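You operate a simulated robot arm through the tools that you are given. There is no shell and no other tool. Be economical: measure what you need, move in short steps, check, and stop when the job is done.

You run a simulated robot arm. Do the job below in one go: nothing can be reset, and whatever is moved stays where it is left.

## Task
Tip the white pot empty, squeeze it flat and put it in the grey box.
Fine: use the green cradle and the blue squeezer; cradle upright, orange lever back; no spill; leave the other pots.

The check looks at the end state, three seconds after you hand in, the way a careful person would. Anything else that was tipped, shoved, dropped, spilled or broken makes it a failure.

## Robot
A 6-joint arm with a two-finger parallel gripper, fixed in place. Base frame: the origin is at the foot of the arm, x ahead of it, y to its left, z up; the work surface is at about z = 900. Units: mm, rad, N and s.
With the tool pointing down near the work surface it reaches from about 360 to 820 mm from the base axis. Its first joint turns from -2.897 to 2.897 rad. Payload 3.91 kg.
Tool frame: the origin (TCP) lies between the finger pads and is the grasp point; the fingertips stand 30 mm ahead of it; z points along the fingers, y is the line along which they close. Largest opening 110 mm; finger width 20, thickness 10; the body of the gripper, 48 by 112 mm, starts 55 mm behind the TCP.
Orientation is that of the tool frame in the base frame, as a unit quaternion [w, x, y, z]. With the fingers straight down and closing along the base's y, the tool's x points along the base's -x, its y along +y and its z along -z.

## Interface
- The arm moves only by the tool jog_arm. Its argument "commands" is a list that holds one entry, the list of rows, each a list of 6 numbers: the shift along the tool's x, y, z in units of 50 mm (1.0 is 50 mm), then the turn, a rotation vector about the tool's x, y, z in units of 4 degrees (1.0 is 4 degrees). In form: [[[dx, dy, dz, wx, wy, wz], ...]]. A call has 1 to 10 rows; each row shifts and turns the commanded pose from where the row before left it, along the tool's axes as they then stand. "grip" is the finger opening in mm, from 0 to 110, set as the call begins (left out, the last holds). A call with a number of a shift or a turn outside -1 to 1 is refused whole. Rows are played at 5 a second. More than 50 mm and 0.15 rad between two rows, or a gripper value outside its range, and nothing of the call is played. A pose out of reach is approached as far as the arm can. The call stops where the force on the tool passes 90 N (or 10 N more than at its start, if that is more) or the arm is blocked; 0.2 s more then pass. The fingers move at their own pace (about 45 mm/s each) and stop on an object; they squeeze with about 39 N. The grip force told is the motor's: it shows also when the fingers shut on nothing. Time passes only in rows, and 0.2 s behind the last, so rows that do not move let the fingers close. The reply holds the time, the measured pose of the TCP, the force on the tool along the base axes, the opening and the grip force, in the units named above and with some noise, with the torque about the TCP (base axes, N m) and any sound that the robot's microphone picked up.
- Cameras (640 x 400 px; columns grow to the right, rows downward): "scene" is fixed at [398.6, -499.7, 1740.4]; the picture's right is [0.98, -0.22, 0.00], its down [-0.18, -0.80, -0.58] and it looks along [0.13, 0.56, -0.82] (base axes); focal length 214 px, centre (320, 200). "wrist" rides on the gripper at [77, 7, -114] in the tool frame; the picture's right is [-0.09, 1.00, 0.00], its down [-0.80, -0.07, -0.59] and it looks along [-0.59, -0.05, 0.80] (tool axes); focal length 270 px, centre (320, 200). There is no depth. A picture from a camera that has moved, and an enlarged one, comes with that camera's place and axes in the base frame and with its lens.
- snapshot(camera): a new picture of that camera. It takes no simulated time.
- slide_trunk(by): slides the trunk up (or, below 0, down) by that many mm; the arm rides with it, the base frame stays. It gives what a move gives, with no picture.
- zoom(camera, box): a new picture of the part [left, top, right, bottom] of that camera's present view, enlarged. It takes no simulated time.
- finish_job(): hands the job in; it is judged then, once.

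Work in short steps. Places have to be worked out from the pictures, the camera data and where the tool is seen: move nearer, look again, correct. Check each grasp and each placing, and mend what went wrong. You have 120 turns and 64 pictures in all, those below and enlarged ones among them. Open the gripper and draw the arm clear of the work before you hand the job in, unless the task says otherwise; then end with one line.

The tools are called after "Request:" as name(argument=value, ...) on one line, values as JSON. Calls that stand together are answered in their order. jog_arm: Moves the arm, as the interface text tells. Its arguments: {"type":"object","properties":{"commands":{"type":"array","items":{"type":"array","items":{"type":"array","items":{"type":"number"}}}},"grip":{"type":"number"}},"required":["commands"]} The other tools are called the same way: slide_trunk (by) slides the trunk up or down; snapshot (camera) takes a picture; zoom (camera, box) takes an enlarged picture of a part of a camera's view; finish_job () hands the job in.

At the start:

```text
clock: 0.0
position: [381.5, 190.1, 1427.6]
tool_rot: [0.0, -0.001, 1.0, 0.0]
wrist_force: [0.6, 0.0, 0.6]
torque: [-0.02, -0.02, 0.0]
finger_gap: 110.4
finger_force: 0.1
trunk travel left (down, up): [-575.0, 35.0]
```

scene: 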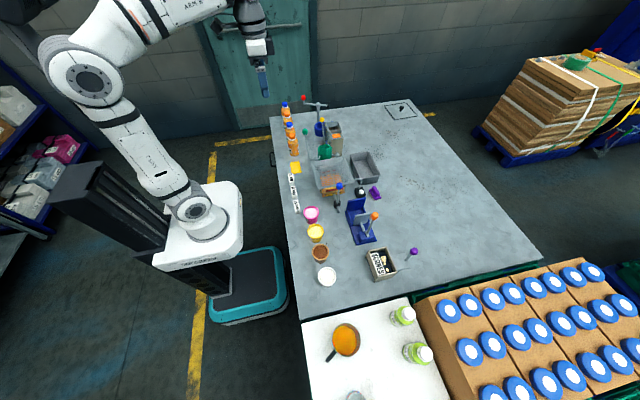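
wrist: 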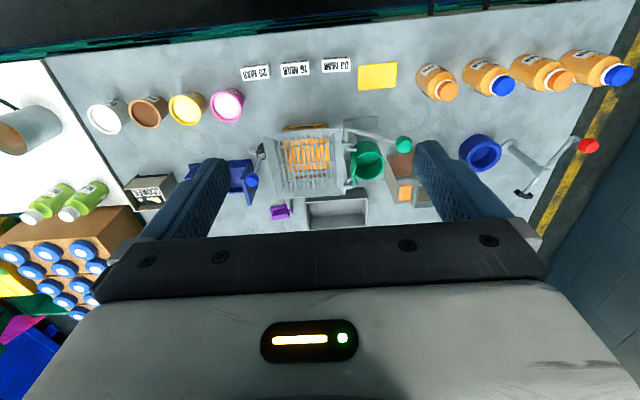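

The first pictures show the row of pots at the left, a blue squeezer, and a green cradle near a clear tray. I zoom in to identify each thing.

Request:
zoom(camera="scene", box=[260, 90, 420, 190])

Request:
zoom(camera="scene", box=[280, 180, 440, 290])

Request:
zoom(camera="wrist", box=[200, 100, 460, 240])

```text
4.00 times, centred on (340, 140) of scene
camera zoom: at [398.6, -499.7, 1740.4], right [0.98, -0.22, 0.0], down [-0.18, -0.8, -0.58], along [0.13, 0.56, -0.82], focal length 858 px, centre (240, 440)
```

zoom: 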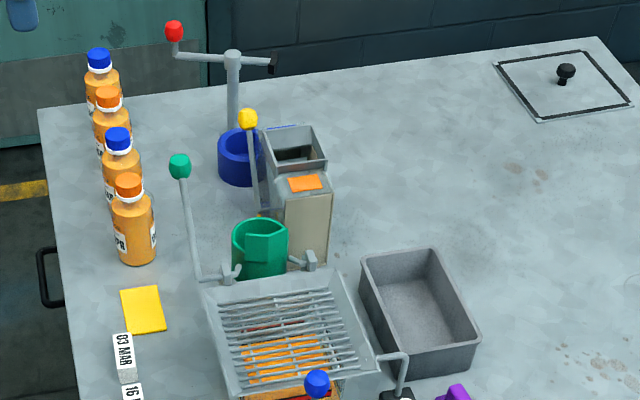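

```text
3.64 times, centred on (360, 235) of scene
camera zoom: at [398.6, -499.7, 1740.4], right [0.98, -0.22, 0.0], down [-0.18, -0.8, -0.58], along [0.13, 0.56, -0.82], focal length 780 px, centre (174, 73)
```

zoom: 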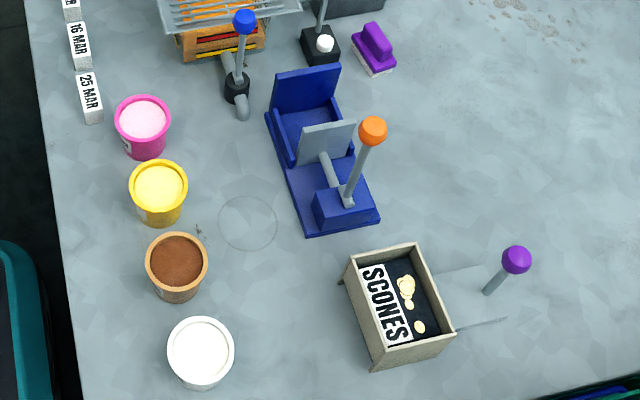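

```text
2.46 times, centred on (330, 170) of wrist
camera zoom: at [304.1, 197.7, 1542.9], right [0.09, 1.0, 0.0], down [0.8, -0.07, 0.59], along [0.59, -0.05, -0.8], focal length 665 px, centre (295, 274)
```

zoom: 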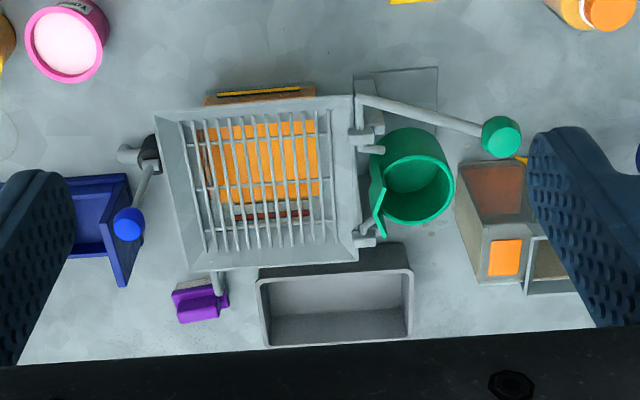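

Estimated places: white pot about (474,-299), green cup (605,283), green knob (516,323,1112). I move above the white pot's side at a height that is clear, to look nearer.

Request:
jog_arm(commands=[[[0, -0.98, 0.3, 0, 0, 0], [0, -0.98, 0.3, 0, 0, 0], [0, -0.98, 0.3, 0, 0, 0], [0, -0.98, 0.3, 0, 0, 0], [0, -0.98, 0.3, 0, 0, 0], [0, -0.98, 0.3, 0, 0, 0], [0, -0.98, 0.3, 0, 0, 0], [0, -0.98, 0.3, 0, 0, 0], [0, -0.98, 0.3, 0, 0, 0], [0, -0.98, 0.3, 0, 0, 0]]])

Request:
snapshot(camera="wrist")

```text
refused: row 1 steps farther than a row can; nothing moved
```

```text
58 pictures are left
camera wrist: at [304.1, 197.7, 1542.9], right [0.09, 1.0, 0.0], down [0.8, -0.07, 0.59], along [0.59, -0.05, -0.8], focal length 270 px, centre (320, 200)
```

wrist: 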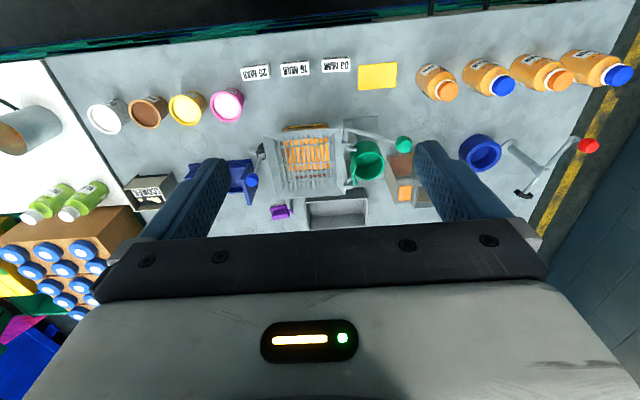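

The row length counts as a whole, so I make smaller rows.

Request:
jog_arm(commands=[[[0, -0.94, 0.3, 0, 0, 0], [0, -0.94, 0.3, 0, 0, 0], [0, -0.94, 0.3, 0, 0, 0], [0, -0.94, 0.3, 0, 0, 0], [0, -0.94, 0.3, 0, 0, 0], [0, -0.94, 0.3, 0, 0, 0], [0, -0.94, 0.3, 0, 0, 0], [0, -0.94, 0.3, 0, 0, 0], [0, -0.94, 0.3, 0, 0, 0], [0, -0.94, 0.3, 0, 0, 0]]])

Request:
snapshot(camera="wrist")

```text
clock: 2.2
position: [383.5, -282.7, 1277.7]
tool_rot: [0.0, 0.0, 1.0, 0.002]
wrist_force: [0.2, -0.4, -0.5]
torque: [0.01, 0.04, -0.03]
finger_gap: 110.1
finger_force: 0.1
trunk travel left (down, up): [-575.0, 35.0]
```

```text
57 pictures are left
camera wrist: at [305.6, -273.8, 1391.3], right [0.09, 1.0, 0.0], down [0.8, -0.07, 0.59], along [0.59, -0.05, -0.8], focal length 270 px, centre (320, 200)
```

wrist: 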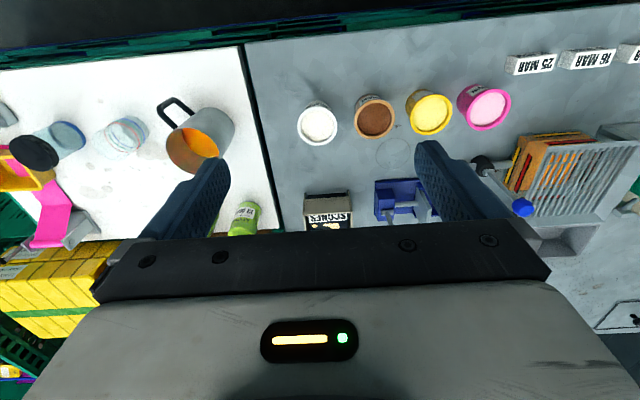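

The white pot's rim centre is about (475,-290). Next I look closely at the squeezer from TCP about (450,-95,1250).

Request:
jog_arm(commands=[[[-0.4, 0.85, 0.2, 0, 0, 0], [-0.4, 0.85, 0.2, 0, 0, 0], [-0.4, 0.85, 0, 0, 0, 0], [-0.4, 0.85, 0, 0, 0, 0]]])

Request:
snapshot(camera="wrist")

Request:
zoom(camera="scene", box=[335, 175, 395, 250])

```text
clock: 3.2
position: [460.6, -109.5, 1256.2]
tool_rot: [0.0, 0.0, 1.0, 0.0]
wrist_force: [-0.6, 0.6, 0.2]
torque: [-0.01, 0.04, 0.01]
finger_gap: 109.9
finger_force: 0.1
trunk travel left (down, up): [-575.0, 35.0]
```

```text
56 pictures are left
camera wrist: at [384.1, -101.2, 1371.8], right [0.09, 1.0, 0.0], down [0.8, -0.07, 0.59], along [0.59, -0.05, -0.8], focal length 270 px, centre (320, 200)
```

wrist: 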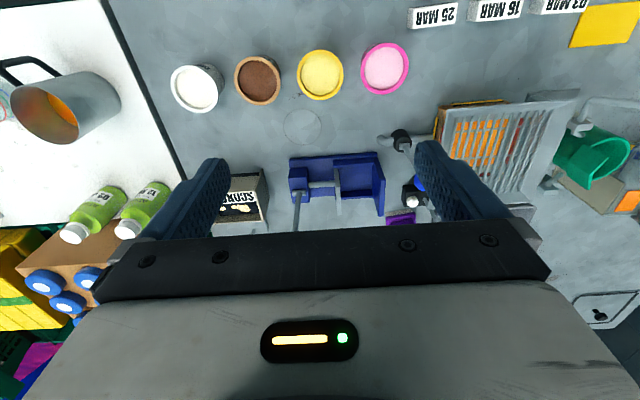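

```text
5.33 times, centred on (365, 212) of scene
camera zoom: at [398.6, -499.7, 1740.4], right [0.98, -0.22, 0.0], down [-0.18, -0.8, -0.58], along [0.13, 0.56, -0.82], focal length 1144 px, centre (80, 133)
```

zoom: 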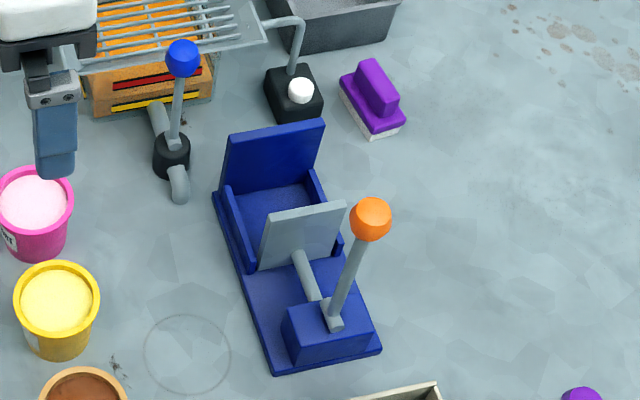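

The squeezer is aligned roughly along y: fixed blue plate at +y, grey pressing plate, lever block at -y. I move forward to get the lever knob in view.

Request:
jog_arm(commands=[[[-0.95, 0, 0, 0, 0, 0], [-0.95, 0, 0, 0, 0, 0], [-0.95, 0, 0, 0, 0, 0]]])

Request:
snapshot(camera="wrist")

```text
clock: 4.0
position: [605.2, -111.4, 1257.0]
tool_rot: [-0.001, 0.0, 1.0, 0.0]
wrist_force: [-0.2, 0.4, -0.5]
torque: [0.02, 0.08, 0.01]
finger_gap: 110.2
finger_force: 0.1
trunk travel left (down, up): [-575.0, 35.0]
```

```text
54 pictures are left
camera wrist: at [528.2, -103.3, 1372.0], right [0.09, 1.0, 0.0], down [0.8, -0.07, 0.59], along [0.59, -0.05, -0.81], focal length 270 px, centre (320, 200)
```

wrist: 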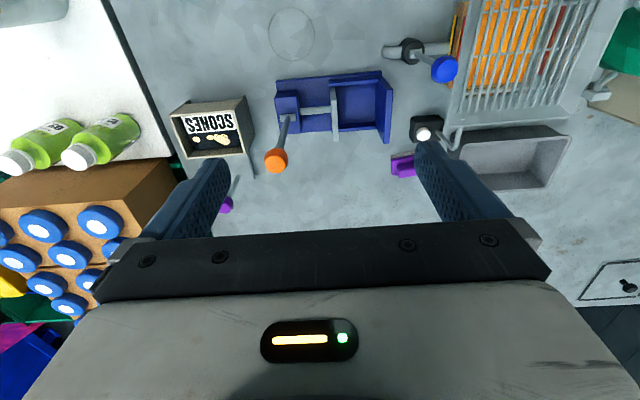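

Knob triangulates to (673,-167,1093), with the lever nearly vertical and the squeezer axis parallel to y. I zoom in for bed details.

Request:
zoom(camera="wrist", box=[240, 50, 420, 190])

```text
2.86 times, centred on (330, 120) of wrist
camera zoom: at [528.2, -103.3, 1372.0], right [0.09, 1.0, 0.0], down [0.8, -0.07, 0.59], along [0.59, -0.05, -0.81], focal length 772 px, centre (291, 429)
```

zoom: 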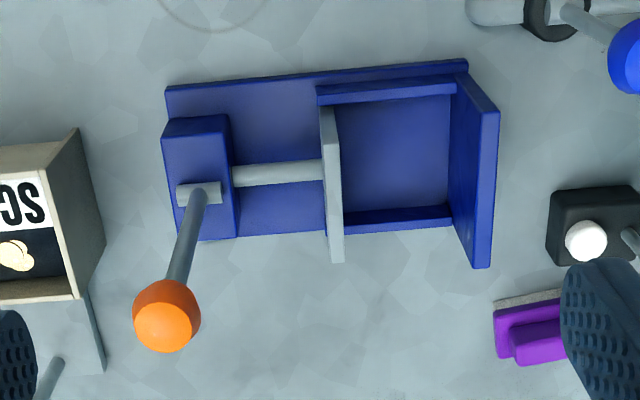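

The bed spans about x 641–706, y −88 to −21 (gap 67). Now I look at the cradle from nearer, moving back and left.

Request:
jog_arm(commands=[[[0.3, 0.9, -0.1, 0, 0, 0], [0.3, 0.9, -0.1, 0, 0, 0], [0.3, 0.9, 0, 0, 0, 0], [0.3, 0.9, 0, 0, 0, 0], [0.3, 0.9, 0, 0, 0, 0], [0.3, 0.9, 0, 0, 0, 0], [0.3, 0.9, 0, 0, 0, 0], [0.3, 0.9, 0, 0, 0, 0]]])

Request:
snapshot(camera="wrist")

```text
clock: 5.8
position: [481.3, 251.7, 1269.0]
tool_rot: [0.0, 0.001, 1.0, 0.0]
wrist_force: [-0.3, 0.5, 0.5]
torque: [0.01, -0.01, 0.01]
finger_gap: 109.8
finger_force: 0.0
trunk travel left (down, up): [-575.0, 35.0]
```

```text
52 pictures are left
camera wrist: at [403.8, 258.8, 1384.4], right [0.09, 1.0, 0.0], down [0.8, -0.07, 0.59], along [0.59, -0.05, -0.8], focal length 270 px, centre (320, 200)
```

wrist: 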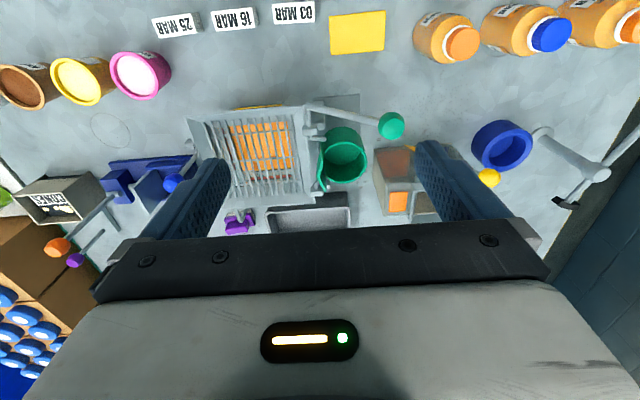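

Request:
zoom(camera="wrist", box=[260, 80, 420, 220])

Request:
zoom(camera="scene", box=[295, 120, 385, 195])

```text
2.86 times, centred on (340, 150) of wrist
camera zoom: at [403.8, 258.8, 1384.4], right [0.09, 1.0, 0.0], down [0.8, -0.07, 0.59], along [0.59, -0.05, -0.8], focal length 772 px, centre (263, 343)
```

zoom: 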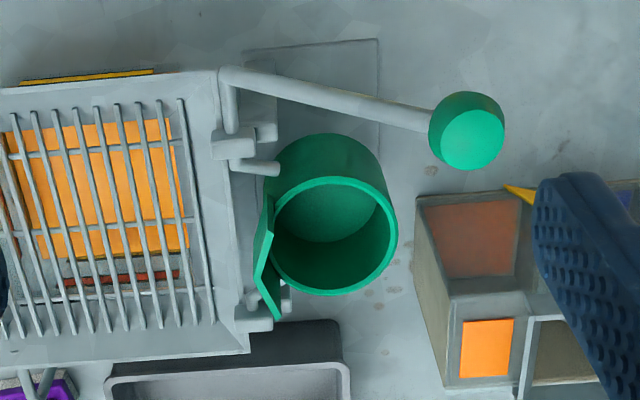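

```text
5.33 times, centred on (340, 158) of scene
camera zoom: at [398.6, -499.7, 1740.4], right [0.98, -0.22, 0.0], down [-0.18, -0.8, -0.58], along [0.13, 0.56, -0.82], focal length 1144 px, centre (213, 427)
```

zoom: 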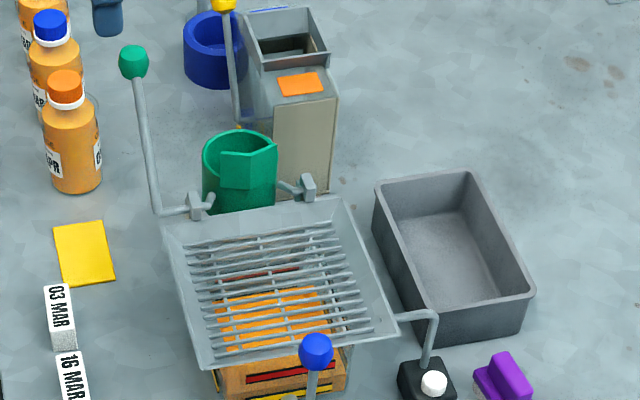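

The cup rim is centred near (603,279,1027); hinge axis runs along x at about (y 232, z 1015), with knob (516,323,1112). Pushing the knob toward −y tips the cup over the grate. I'll grip with the fingers closing along x, so I turn the tool −90° about its axis.

Request:
jog_arm(commands=[[[0, 0, 0, 0, 0, -1], [0, 0, 0, 0, 0, -1], [0, 0, 0, 0, 0, -1], [0, 0, 0, 0, 0, -1], [0, 0, 0, 0, 0, -1], [0, 0, 0, 0, 0, -1], [0, 0, 0, 0, 0, -1], [0, 0, 0, 0, 0, -1], [0, 0, 0, 0, 0, -1], [0, 0, 0, 0, 0, -1]]])

Request:
jog_arm(commands=[[[0, 0, 0, 0, 0, -1], [0, 0, 0, 0, 0, -1], [0, 0, 0, 0, 0, -1], [0, 0, 0, 0, 0, -1], [0, 0, 0, 0, 0, -1], [0, 0, 0, 0, 0, -1], [0, 0, 0, 0, 0, -1], [0, 0, 0, 0, 0, -1], [0, 0, 0, 0, 0, -1], [0, 0, 0, 0, 0, -1]]])

Request:
jog_arm(commands=[[[0, 0, 0, 0, 0, -1], [0, 0, 0, 0, 0, -1], [0, 0, 0, 0, 0, -0.5], [1, 0, 0, 0, 0, 0], [1, 0, 0, 0, 0, 0], [1, 0, 0, 0, 0, 0], [1, 0, 0, 0, 0, 0], [1, 0, 0, 0, 0, 0], [1, 0, 0, 0, 0, 0]]])

```text
clock: 8.0
position: [483.9, 248.7, 1267.9]
tool_rot: [0.0, -0.342, 0.94, 0.0]
wrist_force: [-0.9, 0.2, 0.1]
torque: [-0.01, 0.02, -0.03]
finger_gap: 110.1
finger_force: 0.0
trunk travel left (down, up): [-575.0, 35.0]
```

```text
clock: 10.2
position: [484.1, 250.8, 1267.1]
tool_rot: [0.0, -0.644, 0.765, 0.0]
wrist_force: [0.1, -0.5, 0.3]
torque: [0.0, 0.0, -0.01]
finger_gap: 110.1
finger_force: 0.1
trunk travel left (down, up): [-575.0, 35.0]
```

```text
clock: 12.2
position: [482.6, -51.1, 1267.7]
tool_rot: [-0.001, -0.707, 0.707, 0.0]
wrist_force: [0.2, -0.5, -0.6]
torque: [-0.01, -0.04, 0.0]
finger_gap: 110.0
finger_force: 0.2
trunk travel left (down, up): [-575.0, 35.0]
```

Now I move over the white pot and down to z≈1120 for a close look.

Request:
jog_arm(commands=[[[0.8, 0.02, 0.49, 0, 0, 0], [0.8, 0.02, 0.49, 0, 0, 0], [0.8, 0.02, 0.49, 0, 0, 0], [0.8, 0.02, 0.49, 0, 0, 0], [0.8, 0.02, 0.49, 0, 0, 0], [0.78, 0.02, 0.49, 0, 0, 0]]])

Request:
snapshot(camera="wrist")

```text
clock: 13.6
position: [478.9, -291.3, 1120.5]
tool_rot: [0.0, -0.707, 0.707, 0.001]
wrist_force: [0.6, 0.0, 0.2]
torque: [0.0, -0.02, -0.02]
finger_gap: 110.3
finger_force: 0.0
trunk travel left (down, up): [-575.0, 35.0]
```

```text
49 pictures are left
camera wrist: at [471.5, -367.0, 1235.0], right [-1.0, 0.09, 0.0], down [0.07, 0.8, 0.6], along [0.05, 0.59, -0.8], focal length 270 px, centre (320, 200)
```

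wrist: 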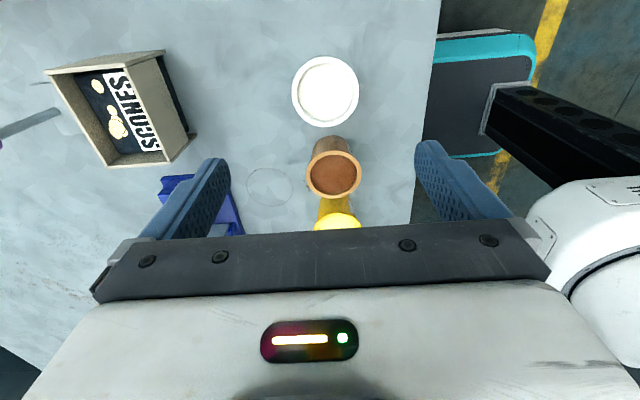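

I zoom on the pot to find its rim, height and fill level.

Request:
zoom(camera="wrist", box=[270, 30, 400, 210])

Request:
zoom(camera="scene", box=[300, 235, 355, 295])

```text
2.22 times, centred on (335, 120) of wrist
camera zoom: at [471.5, -367.0, 1235.0], right [-1.0, 0.09, 0.0], down [0.07, 0.8, 0.6], along [0.05, 0.59, -0.8], focal length 601 px, centre (287, 378)
```

zoom: 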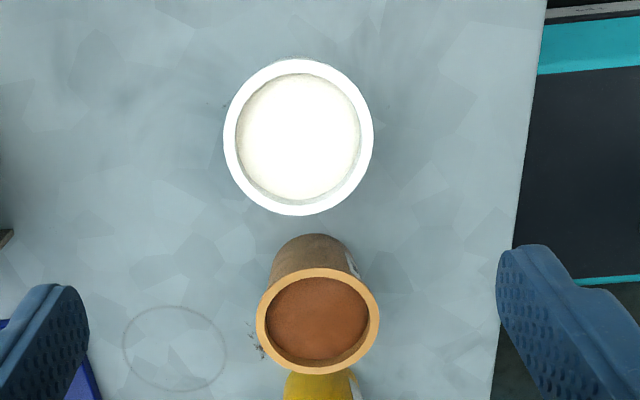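

```text
6.67 times, centred on (328, 265) of scene
camera zoom: at [398.6, -499.7, 1740.4], right [0.98, -0.22, 0.0], down [-0.18, -0.8, -0.58], along [0.13, 0.56, -0.82], focal length 1430 px, centre (270, -233)
```

zoom: 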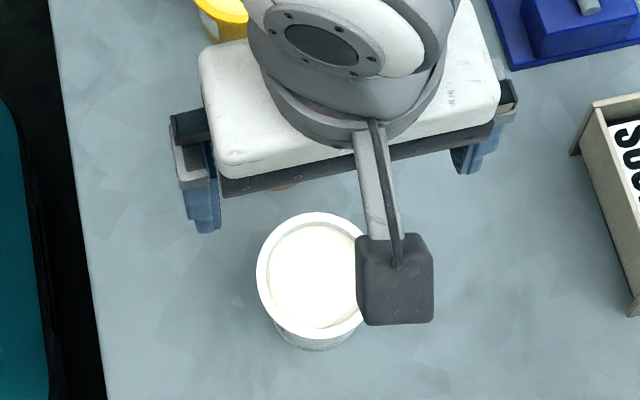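

The pot's centre is about (472.5,−297), rim z≈970, diameter ≈63, nearly full. I descend to z=1010 with opening 90 and check.

Request:
jog_arm(commands=[[[0.06, 0.06, 0.5, 0, 0, 0], [0.06, 0.06, 0.5, 0, 0, 0], [0, 0, 0.5, 0, 0, 0], [0, 0, 0.4, 0, 0, 0], [0, 0, 0.3, 0, 0, 0]]], grip=90)

Request:
snapshot(camera="wrist")

Request:
zoom(camera="scene", box=[290, 225, 370, 295])

```text
clock: 14.8
position: [471.5, -296.2, 1009.5]
tool_rot: [0.0, -0.707, 0.707, -0.001]
wrist_force: [0.2, 0.8, 0.2]
torque: [-0.02, 0.0, 0.01]
finger_gap: 90.2
finger_force: 0.0
trunk travel left (down, up): [-575.0, 35.0]
```

```text
46 pictures are left
camera wrist: at [463.4, -371.3, 1125.1], right [-1.0, 0.09, 0.0], down [0.07, 0.8, 0.59], along [0.05, 0.59, -0.8], focal length 270 px, centre (320, 200)
```

wrist: 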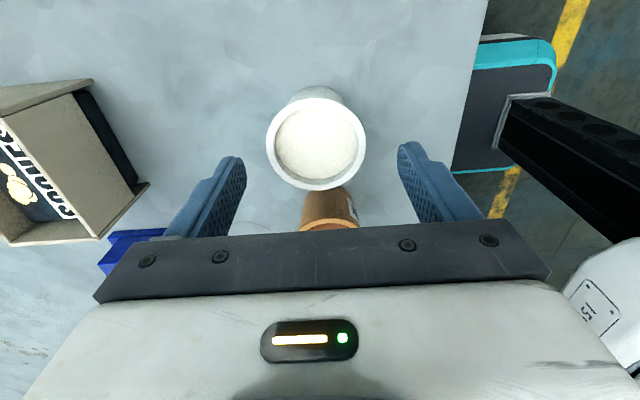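

```text
5.71 times, centred on (330, 260) of scene
camera zoom: at [398.6, -499.7, 1740.4], right [0.98, -0.22, 0.0], down [-0.18, -0.8, -0.58], along [0.13, 0.56, -0.82], focal length 1226 px, centre (263, -143)
```

zoom: 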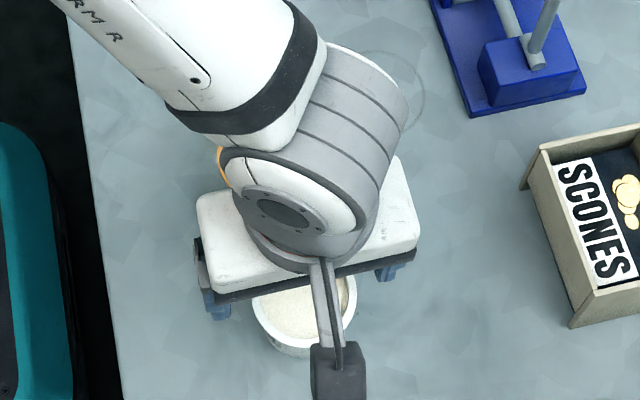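

From several views the rim is about z≈953 (pot ≈53 tall, ≈67 wide). Before choosing the grip height, I look at the cup from straight above, raising first.

Request:
jog_arm(commands=[[[0, 0, -1, 0, 0, 0], [0, 0, -1, 0, 0, 0], [0, 0, -1, 0, 0, 0], [0, 0, -1, 0, 0, 0], [-0.9, -0.3, 0, 0, 0, 0], [-0.9, -0.3, 0, 0, 0, 0], [-0.9, -0.3, 0, 0, 0, 0], [-0.9, -0.3, 0, 0, 0, 0], [-0.9, -0.3, 0, 0, 0, 0], [-0.9, -0.3, 0, 0, 0, 0]]])

Request:
jog_arm(commands=[[[-0.95, -0.2, 0, 0, 0, 0], [-0.95, -0.2, 0, 0, 0, 0], [-0.95, -0.2, 0, 0, 0, 0], [-0.95, -0.2, 0, 0, 0, 0], [-0.95, 0, 0, 0, 0, 0]]])

Request:
snapshot(camera="wrist")

```text
clock: 17.0
position: [561.6, -22.4, 1209.9]
tool_rot: [-0.001, -0.707, 0.707, 0.001]
wrist_force: [-0.1, 0.4, -0.3]
torque: [-0.04, 0.02, 0.03]
finger_gap: 90.0
finger_force: 0.0
trunk travel left (down, up): [-575.0, 35.0]
```

```text
clock: 18.2
position: [601.9, 213.4, 1212.1]
tool_rot: [0.0, -0.707, 0.708, 0.0]
wrist_force: [1.0, 0.3, -0.4]
torque: [0.0, 0.03, 0.01]
finger_gap: 90.0
finger_force: 0.1
trunk travel left (down, up): [-575.0, 35.0]
```

```text
44 pictures are left
camera wrist: at [595.8, 137.8, 1326.7], right [-1.0, 0.09, 0.0], down [0.07, 0.8, 0.59], along [0.05, 0.59, -0.8], focal length 270 px, centre (320, 200)
```

wrist: 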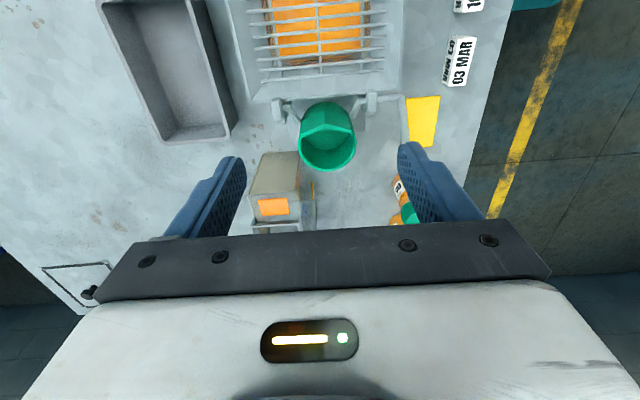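

Request:
zoom(camera="wrist", box=[260, 70, 420, 190])

```text
3.33 times, centred on (340, 130) of wrist
camera zoom: at [595.8, 137.8, 1326.7], right [-1.0, 0.09, 0.0], down [0.07, 0.8, 0.59], along [0.05, 0.59, -0.8], focal length 901 px, centre (253, 433)
```

zoom: 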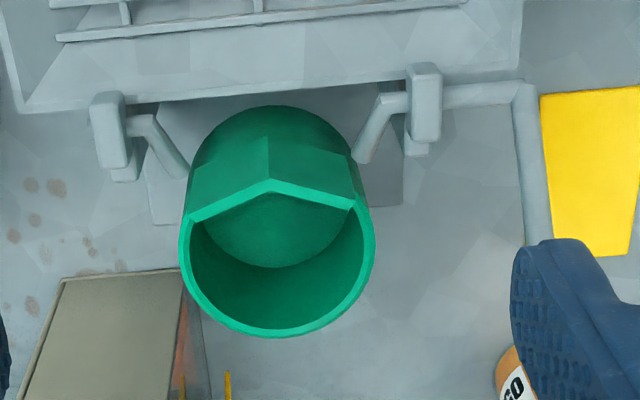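

The cup is centred near (598.5,276), outer ≈69, rim z≈1028, floor ≈982, with a raised V spout on the −y side. The pot will stand out of it only slightly, so I'll hold the pot by its rim, TCP ≈ 970. I go back over the pot.

Request:
jog_arm(commands=[[[0.95, 0.25, 0, 0, 0, 0], [0.95, 0.25, 0, 0, 0, 0], [0.95, 0.25, 0, 0, 0, 0], [0.95, 0.25, 0, 0, 0, 0], [0.95, 0.25, 0, 0, 0, 0], [0.95, 0.25, 0, 0, 0, 0], [0.95, 0.25, 0, 0, 0, 0], [0.95, 0.25, 0, 0, 0, 0], [0.95, 0.25, 0, 0, 0, 0], [0.95, 0.25, 0, 0, 0, 0]]])

Request:
jog_arm(commands=[[[0.6, 0.08, 0.4, 0, 0, 0], [0.07, 0, 0.8, 0, 0, 0], [0, 0, 0.8, 0, 0, 0], [0, 0, 0.8, 0, 0, 0], [0, 0, 0.8, 0, 0, 0], [0, 0, 0.6, 0, 0, 0]]], grip=90)

```text
clock: 20.4
position: [476.1, -265.8, 1209.3]
tool_rot: [0.001, 0.707, -0.707, 0.0]
wrist_force: [0.0, 0.1, 0.4]
torque: [0.01, 0.02, 0.01]
finger_gap: 90.2
finger_force: 0.1
trunk travel left (down, up): [-575.0, 35.0]
```

```text
clock: 21.8
position: [471.7, -293.6, 999.8]
tool_rot: [0.0, 0.708, -0.707, 0.0]
wrist_force: [0.3, 0.2, 0.0]
torque: [0.04, 0.03, -0.04]
finger_gap: 89.8
finger_force: 0.1
trunk travel left (down, up): [-575.0, 35.0]
```

I descend 30 mm and look before closing.

Request:
jog_arm(commands=[[[0.04, -0.01, 0.2, 0, 0, 0], [0, 0, 0.2, 0, 0, 0], [0, 0, 0.2, 0, 0, 0]]])

Request:
zoom(camera="wrist", box=[200, 80, 440, 240])

```text
clock: 22.6
position: [472.9, -297.5, 970.9]
tool_rot: [0.0, -0.707, 0.707, 0.0]
wrist_force: [-0.2, 0.6, -0.2]
torque: [-0.04, 0.01, 0.01]
finger_gap: 90.2
finger_force: 0.1
trunk travel left (down, up): [-575.0, 35.0]
```

```text
2.50 times, centred on (320, 160) of wrist
camera zoom: at [465.5, -373.1, 1086.2], right [-1.0, 0.09, 0.0], down [0.07, 0.8, 0.59], along [0.05, 0.59, -0.8], focal length 676 px, centre (320, 300)
```

zoom: 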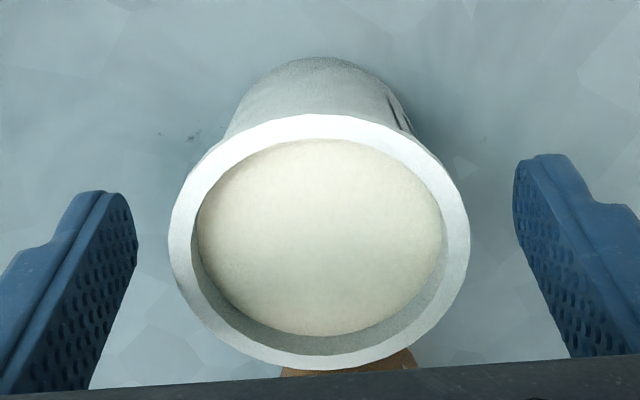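

The pot is centred between the fingers at rim z≈957. I close to a setpoint a little under the rim width.

Request:
jog_arm(commands=[[[0, 0, 0, 0, 0, 0], [0, 0, 0, 0, 0, 0], [0, 0, 0, 0, 0, 0], [0, 0, 0, 0, 0, 0]]], grip=60)

```text
clock: 23.6
position: [472.7, -297.6, 971.0]
tool_rot: [0.0, 0.707, -0.707, 0.0]
wrist_force: [-0.3, 0.1, 0.5]
torque: [0.0, 0.06, 0.01]
finger_gap: 63.5
finger_force: 38.8
trunk travel left (down, up): [-575.0, 35.0]
```

The gap of 63.5 means the rim is narrower and the pot taller (rim z≈966, overlap 25 mm). To keep fingertips above the cup's rim I regrip 12 mm higher.

Request:
jog_arm(commands=[[[0, 0, 0, 0, 0, 0], [0, 0, 0, 0, 0, 0], [0, 0, -0.12, 0, 0, 0], [0, 0, -0.12, 0, 0, 0]]], grip=80)

Request:
jog_arm(commands=[[[0, 0, 0, 0, 0, 0], [0, 0, 0, 0, 0, 0], [0, 0, 0, 0, 0, 0]]], grip=60)

Request:
jog_arm(commands=[[[0, 0, -0.1, 0, 0, 0], [0, 0, -0.2, 0, 0, 0], [0, 0, -0.3, 0, 0, 0], [0, 0, -0.4, 0, 0, 0], [0, 0, -0.4, 0, 0, 0], [0, 0, -0.3, 0, 0, 0], [0, 0, -0.2, 0, 0, 0], [0, 0, -0.1, 0, 0, 0]]])

Request:
snapshot(camera="wrist")

Request:
zoom(camera="scene", box=[280, 205, 380, 295])

```text
clock: 24.6
position: [473.0, -297.0, 983.0]
tool_rot: [-0.001, -0.706, 0.708, 0.0]
wrist_force: [0.8, -0.5, -0.4]
torque: [0.01, -0.04, -0.01]
finger_gap: 80.4
finger_force: 0.1
trunk travel left (down, up): [-575.0, 35.0]
```

```text
clock: 25.4
position: [473.1, -298.4, 983.0]
tool_rot: [0.0, -0.707, 0.707, -0.001]
wrist_force: [-0.2, -1.3, -0.3]
torque: [0.0, -0.05, -0.04]
finger_gap: 63.6
finger_force: 38.7
trunk travel left (down, up): [-575.0, 35.0]
```

```text
clock: 27.2
position: [473.5, -298.7, 1084.6]
tool_rot: [0.0, -0.707, 0.707, 0.0]
wrist_force: [0.9, -0.2, -1.6]
torque: [0.0, 0.0, 0.0]
finger_gap: 63.6
finger_force: 38.9
trunk travel left (down, up): [-575.0, 35.0]
```

```text
41 pictures are left
camera wrist: at [466.5, -375.2, 1199.0], right [-1.0, 0.09, 0.0], down [0.07, 0.8, 0.59], along [0.05, 0.59, -0.8], focal length 270 px, centre (320, 200)
```

wrist: 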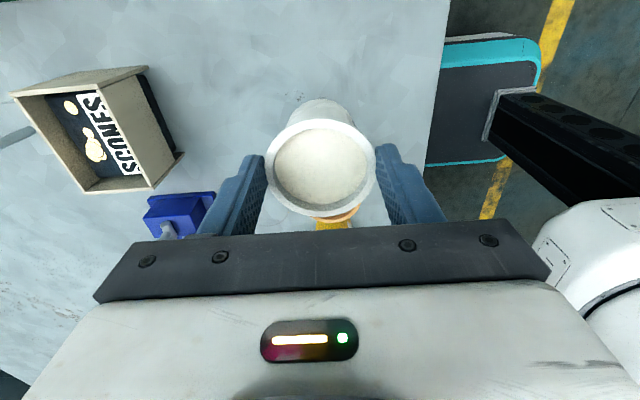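

```text
4.44 times, centred on (330, 250) of scene
camera zoom: at [398.6, -499.7, 1740.4], right [0.98, -0.22, 0.0], down [-0.18, -0.8, -0.58], along [0.13, 0.56, -0.82], focal length 953 px, centre (276, -22)
```

zoom: 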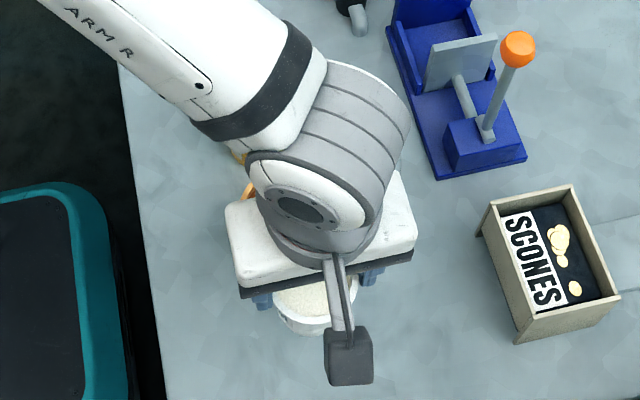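

Lifted level, about 1.6 N. I raise to clear everything and travel smoothly toward the cup.

Request:
jog_arm(commands=[[[0, 0, -0.2, 0, 0, 0], [0, 0, -0.4, 0, 0, 0], [0, 0, -0.5, 0, 0, 0], [0, 0, -0.5, 0, 0, 0], [0, 0, -0.4, 0, 0, 0], [0, 0, -0.2, 0, 0, 0], [-0.15, -0.03, 0, 0, 0, 0], [-0.3, -0.06, 0, 0, 0, 0], [-0.5, -0.1, 0, 0, 0, 0], [-0.6, -0.13, 0, 0, 0, 0]]])

Request:
jog_arm(commands=[[[-0.6, -0.13, 0, 0, 0, 0], [-0.6, -0.13, 0, 0, 0, 0], [-0.6, -0.13, 0, 0, 0, 0], [-0.6, -0.13, 0, 0, 0, 0], [-0.6, -0.13, 0, 0, 0, 0], [-0.6, -0.13, 0, 0, 0, 0], [-0.6, -0.13, 0, 0, 0, 0], [-0.6, -0.13, 0, 0, 0, 0], [-0.6, -0.13, 0, 0, 0, 0], [-0.6, -0.13, 0, 0, 0, 0]]])

Request:
jog_arm(commands=[[[-0.6, -0.13, 0, 0, 0, 0], [-0.6, -0.13, 0, 0, 0, 0], [-0.6, -0.13, 0, 0, 0, 0], [-0.6, -0.13, 0, 0, 0, 0], [-0.5, -0.1, 0, 0, 0, 0], [-0.3, -0.06, 0, 0, 0, 0], [-0.15, -0.06, 0, 0, 0, 0]]])

Request:
snapshot(camera="wrist")

```text
clock: 29.4
position: [488.1, -223.3, 1192.7]
tool_rot: [0.0, 0.707, -0.707, 0.0]
wrist_force: [0.1, 0.2, -0.9]
torque: [0.01, 0.02, 0.01]
finger_gap: 63.5
finger_force: 38.9
trunk travel left (down, up): [-575.0, 35.0]
```

```text
clock: 31.6
position: [554.5, 78.5, 1190.7]
tool_rot: [0.0, -0.707, 0.707, 0.001]
wrist_force: [0.3, 1.2, -1.2]
torque: [-0.01, 0.01, 0.0]
finger_gap: 63.6
finger_force: 39.4
trunk travel left (down, up): [-575.0, 35.0]
```

```text
clock: 33.2
position: [590.8, 247.9, 1192.8]
tool_rot: [0.0, -0.707, 0.707, 0.001]
wrist_force: [0.1, 0.3, -1.1]
torque: [0.01, -0.03, -0.05]
finger_gap: 63.5
finger_force: 38.7
trunk travel left (down, up): [-575.0, 35.0]
```

```text
39 pictures are left
camera wrist: at [584.6, 171.5, 1307.8], right [-1.0, 0.09, 0.0], down [0.07, 0.8, 0.59], along [0.05, 0.59, -0.8], focal length 270 px, centre (320, 200)
```

wrist: 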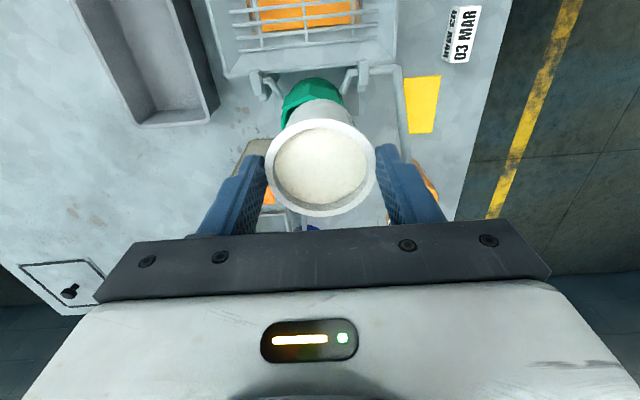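

I move over the estimated cup centre (599.5, 278) and lower until the pot's base is just above the spout, then check with both cameras.

Request:
jog_arm(commands=[[[-0.2, -0.06, 0, 0, 0, 0], [-0.3, -0.08, 0.1, 0, 0, 0], [-0.1, -0.04, 0.2, 0, 0, 0], [0, 0, 0.3, 0, 0, 0], [0, 0, 0.3, 0, 0, 0], [0, 0, 0.2, 0, 0, 0], [0, 0, 0.1, 0, 0, 0]]])

Request:
zoom(camera="wrist", box=[240, 60, 400, 220])

Request:
zoom(camera="scene", box=[295, 110, 375, 180])

```text
clock: 34.8
position: [601.6, 276.1, 1132.4]
tool_rot: [0.0, -0.707, 0.707, 0.0]
wrist_force: [-0.1, -0.4, -1.3]
torque: [-0.02, 0.0, -0.01]
finger_gap: 63.5
finger_force: 38.8
trunk travel left (down, up): [-575.0, 35.0]
```

```text
2.50 times, centred on (320, 140) of wrist
camera zoom: at [593.8, 200.5, 1247.5], right [-1.0, 0.09, 0.0], down [0.07, 0.8, 0.59], along [0.05, 0.59, -0.8], focal length 676 px, centre (320, 350)
```

zoom: 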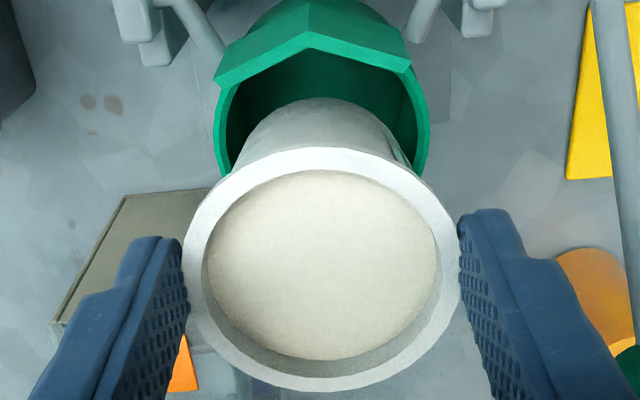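

```text
5.71 times, centred on (335, 145) of scene
camera zoom: at [398.6, -499.7, 1740.4], right [0.98, -0.22, 0.0], down [-0.18, -0.8, -0.58], along [0.13, 0.56, -0.82], focal length 1226 px, centre (234, 514)
```

zoom: 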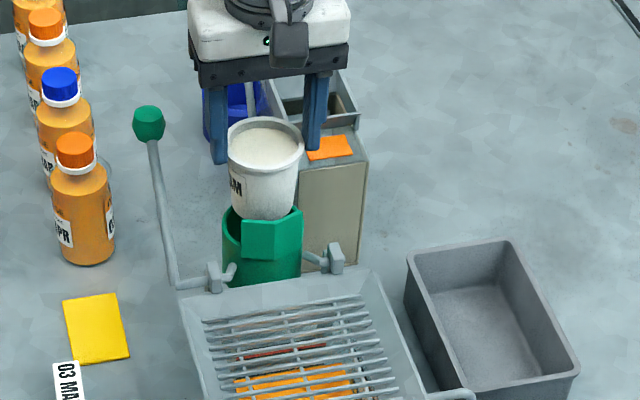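

Pot and cup are aligned in x, and in y to within a few mm with the taper leaving clearance. I lower gently into the cup.

Request:
jog_arm(commands=[[[0, 0, 0.2, 0, 0, 0], [-0.02, 0.02, 0.2, 0, 0, 0], [0, 0, 0.2, 0, 0, 0], [0, 0, 0.15, 0, 0, 0], [0, 0, 0.1, 0, 0, 0]]])

Request:
zoom(camera="wrist", box=[240, 60, 400, 220])

Request:
zoom(camera="scene", box=[315, 120, 355, 170])

```text
clock: 36.0
position: [599.9, 277.4, 1087.6]
tool_rot: [0.002, 0.707, -0.707, 0.0]
wrist_force: [1.2, 0.6, -1.4]
torque: [-0.11, -0.09, 0.01]
finger_gap: 64.2
finger_force: 21.7
trunk travel left (down, up): [-575.0, 35.0]
```

```text
2.50 times, centred on (320, 140) of wrist
camera zoom: at [592.6, 202.3, 1202.8], right [-1.0, 0.09, 0.0], down [0.07, 0.8, 0.59], along [0.05, 0.59, -0.81], focal length 676 px, centre (320, 350)
```

zoom: 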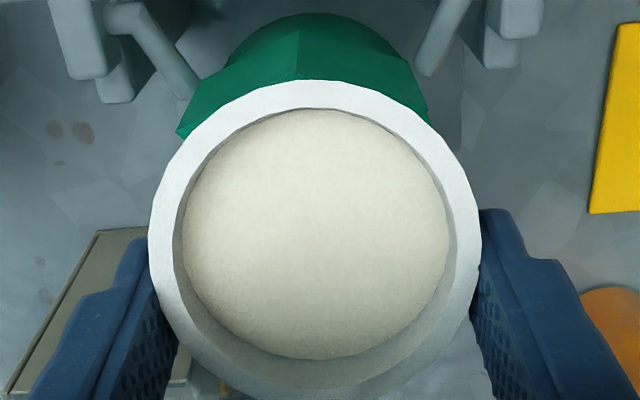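

```text
8.00 times, centred on (335, 145) of scene
camera zoom: at [398.6, -499.7, 1740.4], right [0.98, -0.22, 0.0], down [-0.18, -0.8, -0.58], along [0.13, 0.56, -0.82], focal length 1716 px, centre (200, 640)
```

zoom: 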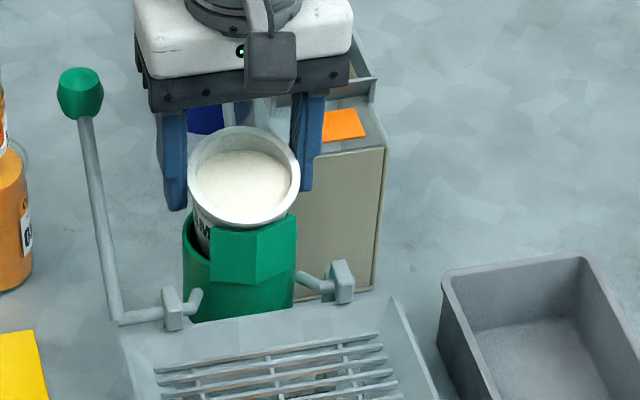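

The pot has slid up in the grip (~19 mm) and tilted slightly: its base caught on the cup's edge. I lift back up gently and look.

Request:
jog_arm(commands=[[[0, 0, -0.1, 0, 0, 0], [0, 0, -0.2, 0, 0, 0], [0, 0, -0.2, 0, 0, 0], [0, 0, -0.2, 0, 0, 0], [0, 0, -0.1, 0, 0, 0]]])

Request:
zoom(camera="wrist", box=[240, 60, 400, 220])

Request:
zoom(camera="scene", box=[315, 110, 355, 160])

```text
clock: 37.2
position: [599.8, 278.6, 1129.9]
tool_rot: [-0.001, 0.707, -0.707, 0.001]
wrist_force: [-0.1, -0.6, -0.7]
torque: [-0.02, -0.01, 0.0]
finger_gap: 63.8
finger_force: 39.1
trunk travel left (down, up): [-575.0, 35.0]
```

```text
2.50 times, centred on (320, 140) of wrist
camera zoom: at [592.7, 201.7, 1245.6], right [-1.0, 0.09, 0.0], down [0.07, 0.8, 0.59], along [0.05, 0.59, -0.8], focal length 676 px, centre (320, 350)
```

zoom: 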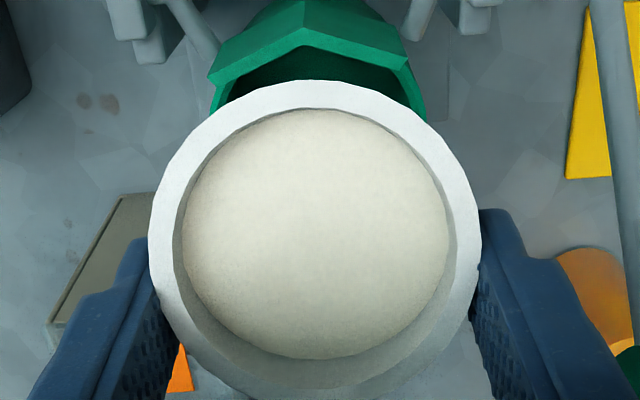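

```text
8.00 times, centred on (335, 135) of scene
camera zoom: at [398.6, -499.7, 1740.4], right [0.98, -0.22, 0.0], down [-0.18, -0.8, -0.58], along [0.13, 0.56, -0.82], focal length 1716 px, centre (200, 720)
```

zoom: 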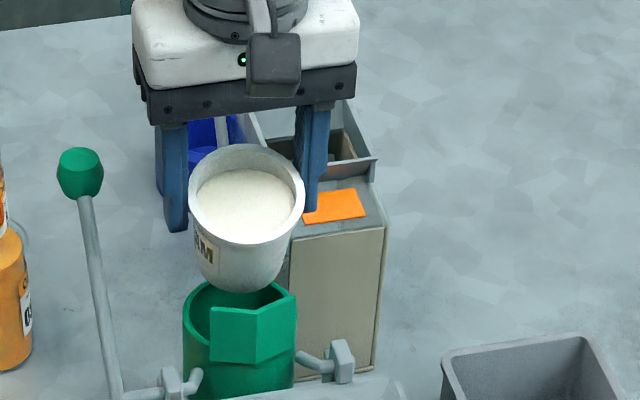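

Rim looks tilted about 22° toward −y with the contents still level inside and nothing spilt. I raise and slowly turn the tool about base x to level the pot.

Request:
jog_arm(commands=[[[0, 0, -0.2, 0, 0.3, 0], [0, 0, -0.3, 0, 0.5, 0], [0, 0, -0.3, 0, 0.5, 0], [0, 0, -0.3, 0, 0.5, 0], [0, 0, 0, 0, 0.5, 0], [0, 0, 0, 0, 0.5, 0], [0, 0, 0, 0, 0.5, 0], [0, 0, 0, 0, 0.5, 0], [0, 0, 0, 0, 0.4, 0]]])

Request:
zoom(camera="scene", box=[315, 100, 355, 150])

Request:
zoom(camera="wrist", box=[200, 20, 440, 220])

```text
clock: 39.2
position: [599.3, 279.6, 1185.1]
tool_rot: [0.103, 0.7, -0.699, 0.104]
wrist_force: [-0.6, 0.5, -1.0]
torque: [0.03, 0.03, -0.03]
finger_gap: 63.7
finger_force: 38.6
trunk travel left (down, up): [-575.0, 35.0]
```

```text
8.00 times, centred on (335, 125) of scene
camera zoom: at [398.6, -499.7, 1740.4], right [0.98, -0.22, 0.0], down [-0.18, -0.8, -0.58], along [0.13, 0.56, -0.82], focal length 1716 px, centre (200, 800)
```

zoom: 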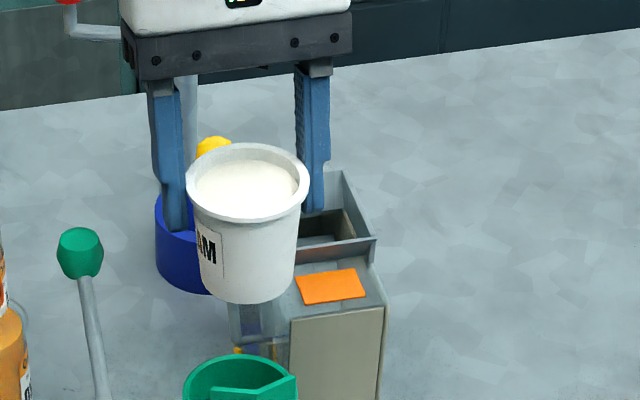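

```text
2.00 times, centred on (320, 120) of wrist
camera zoom: at [592.3, 240.8, 1317.8], right [-1.0, 0.08, -0.03], down [0.07, 0.94, 0.34], along [0.05, 0.33, -0.94], focal length 541 px, centre (320, 360)
```

zoom: 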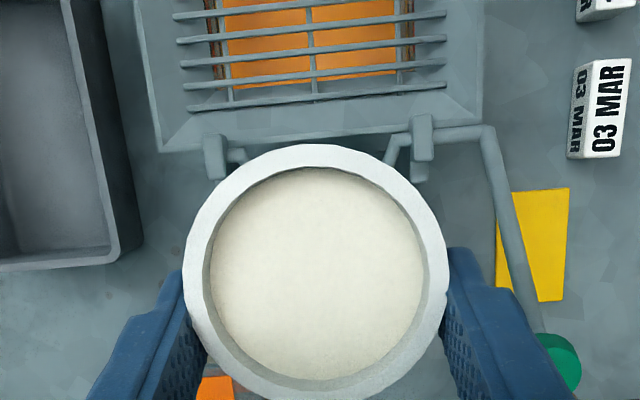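

Residual tilt ≈4.6°; I add that and carry the pot back to its original free spot to set it down and regrip properly.

Request:
jog_arm(commands=[[[0, 0, 0, 0, 0.4, 0], [0, 0, 0, 0, 0.4, 0], [0, 0, 0, 0, 0.35, 0], [0.19, 0.04, 0.07, 0, 0, 0], [0.37, 0.09, 0.146, 0, 0, 0], [0.559, 0.132, 0.219, 0, 0, 0], [0.559, 0.132, 0.219, 0, 0, 0], [0.559, 0.132, 0.219, 0, 0, 0], [0.559, 0.132, 0.219, 0, 0, 0], [0.559, 0.132, 0.219, 0, 0, 0]]])

Request:
jog_arm(commands=[[[0.559, 0.132, 0.219, 0, 0, 0], [0.559, 0.132, 0.219, 0, 0, 0], [0.559, 0.132, 0.219, 0, 0, 0], [0.559, 0.132, 0.219, 0, 0, 0], [0.559, 0.132, 0.219, 0, 0, 0], [0.559, 0.132, 0.219, 0, 0, 0], [0.559, 0.132, 0.219, 0, 0, 0], [0.559, 0.132, 0.219, 0, 0, 0], [0.559, 0.132, 0.219, 0, 0, 0], [0.559, 0.132, 0.219, 0, 0, 0]]])

Request:
jog_arm(commands=[[[0.559, 0.132, 0.219, 0, 0, 0], [0.559, 0.132, 0.219, 0, 0, 0], [0.37, 0.09, 0.146, 0, 0, 0], [0.19, 0.04, 0.07, 0, 0, 0]]])

Request:
snapshot(camera="scene")

```text
clock: 41.4
position: [559.5, 99.1, 1185.8]
tool_rot: [-0.131, -0.695, 0.695, -0.132]
wrist_force: [0.3, 0.6, -1.4]
torque: [0.02, 0.0, 0.0]
finger_gap: 64.1
finger_force: 39.2
trunk travel left (down, up): [-575.0, 35.0]
```

```text
clock: 43.6
position: [493.5, -201.6, 1186.2]
tool_rot: [-0.131, -0.694, 0.695, -0.131]
wrist_force: [-0.3, 0.4, -0.9]
torque: [0.01, -0.03, 0.02]
finger_gap: 63.7
finger_force: 39.2
trunk travel left (down, up): [-575.0, 35.0]
```

```text
clock: 44.6
position: [474.5, -292.5, 1186.8]
tool_rot: [-0.131, -0.694, 0.695, -0.131]
wrist_force: [0.3, 0.3, -1.7]
torque: [0.05, 0.0, 0.01]
finger_gap: 63.6
finger_force: 39.0
trunk travel left (down, up): [-575.0, 35.0]
```

```text
30 pictures are left
```

scene: 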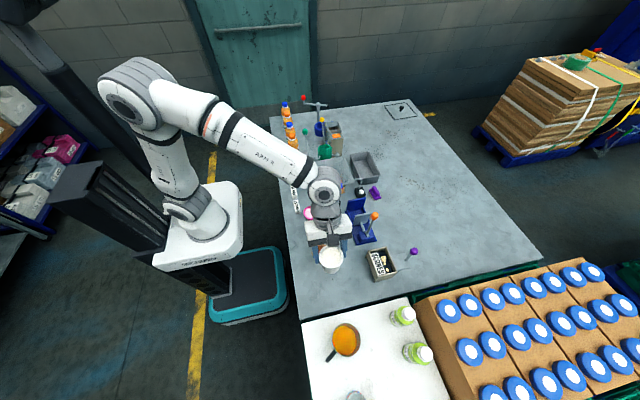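

Over the old spot. I lower to just above the table, then in fine steps to contact.

Request:
jog_arm(commands=[[[-0.11, 0, 0.28, 0, 0, 0], [-0.219, 0, 0.559, 0, 0, 0], [-0.219, 0, 0.559, 0, 0, 0], [-0.219, 0, 0.559, 0, 0, 0], [-0.219, 0, 0.559, 0, 0, 0], [-0.219, 0, 0.559, 0, 0, 0], [-0.11, 0, 0.28, 0, 0, 0], [-0.073, 0, 0.186, 0, 0, 0]]])

Request:
jog_arm(commands=[[[-0.022, 0, 0.056, 0, 0, 0], [-0.022, 0, 0.056, 0, 0, 0], [-0.022, 0, 0.056, 0, 0, 0]]])

```text
clock: 46.4
position: [475.1, -291.2, 995.2]
tool_rot: [0.131, 0.695, -0.695, 0.131]
wrist_force: [-0.3, 0.2, -0.6]
torque: [0.03, 0.02, 0.01]
finger_gap: 63.6
finger_force: 39.7
trunk travel left (down, up): [-575.0, 35.0]
```

```text
clock: 47.2
position: [473.8, -290.5, 987.0]
tool_rot: [0.131, 0.695, -0.695, 0.132]
wrist_force: [-0.5, -0.3, -1.4]
torque: [0.03, 0.04, 0.01]
finger_gap: 64.1
finger_force: 39.3
trunk travel left (down, up): [-575.0, 35.0]
```

Request:
zoom(camera="scene", box=[305, 240, 355, 290])

Request:
jog_arm(commands=[[[-0.022, 0, 0.056, 0, 0, 0], [-0.022, 0, 0.056, 0, 0, 0], [-0.022, 0, 0.056, 0, 0, 0]]])

```text
8.00 times, centred on (330, 265) of scene
camera zoom: at [398.6, -499.7, 1740.4], right [0.98, -0.22, 0.0], down [-0.18, -0.8, -0.58], along [0.13, 0.56, -0.82], focal length 1716 px, centre (240, -320)
```

zoom: 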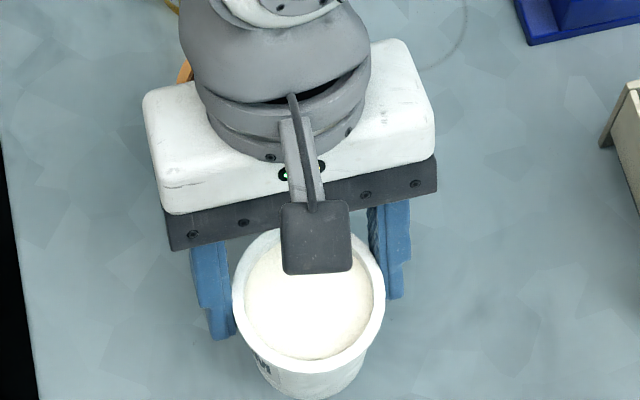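

```text
clock: 48.0
position: [474.5, -290.5, 979.3]
tool_rot: [0.131, 0.695, -0.695, 0.132]
wrist_force: [0.2, -0.3, -1.2]
torque: [0.01, -0.02, -0.03]
finger_gap: 63.6
finger_force: 39.1
trunk travel left (down, up): [-575.0, 35.0]
```

No contact yet; I continue in small steps.

Request:
jog_arm(commands=[[[-0.018, 0, 0.047, 0, 0, 0], [-0.018, 0, 0.047, 0, 0, 0], [-0.018, 0, 0.047, 0, 0, 0]]])

Request:
jog_arm(commands=[[[-0.018, 0, 0.047, 0, 0, 0], [-0.018, 0, 0.047, 0, 0, 0]]])

```text
clock: 48.8
position: [474.8, -292.5, 970.2]
tool_rot: [-0.132, -0.694, 0.696, -0.131]
wrist_force: [0.3, 0.1, -1.7]
torque: [0.02, -0.01, -0.01]
finger_gap: 63.9
finger_force: 38.8
trunk travel left (down, up): [-575.0, 35.0]
```

```text
clock: 49.4
position: [473.4, -291.4, 964.8]
tool_rot: [-0.132, -0.694, 0.695, -0.131]
wrist_force: [-0.4, -0.3, -1.4]
torque: [0.01, 0.0, 0.0]
finger_gap: 63.9
finger_force: 38.8
trunk travel left (down, up): [-575.0, 35.0]
```

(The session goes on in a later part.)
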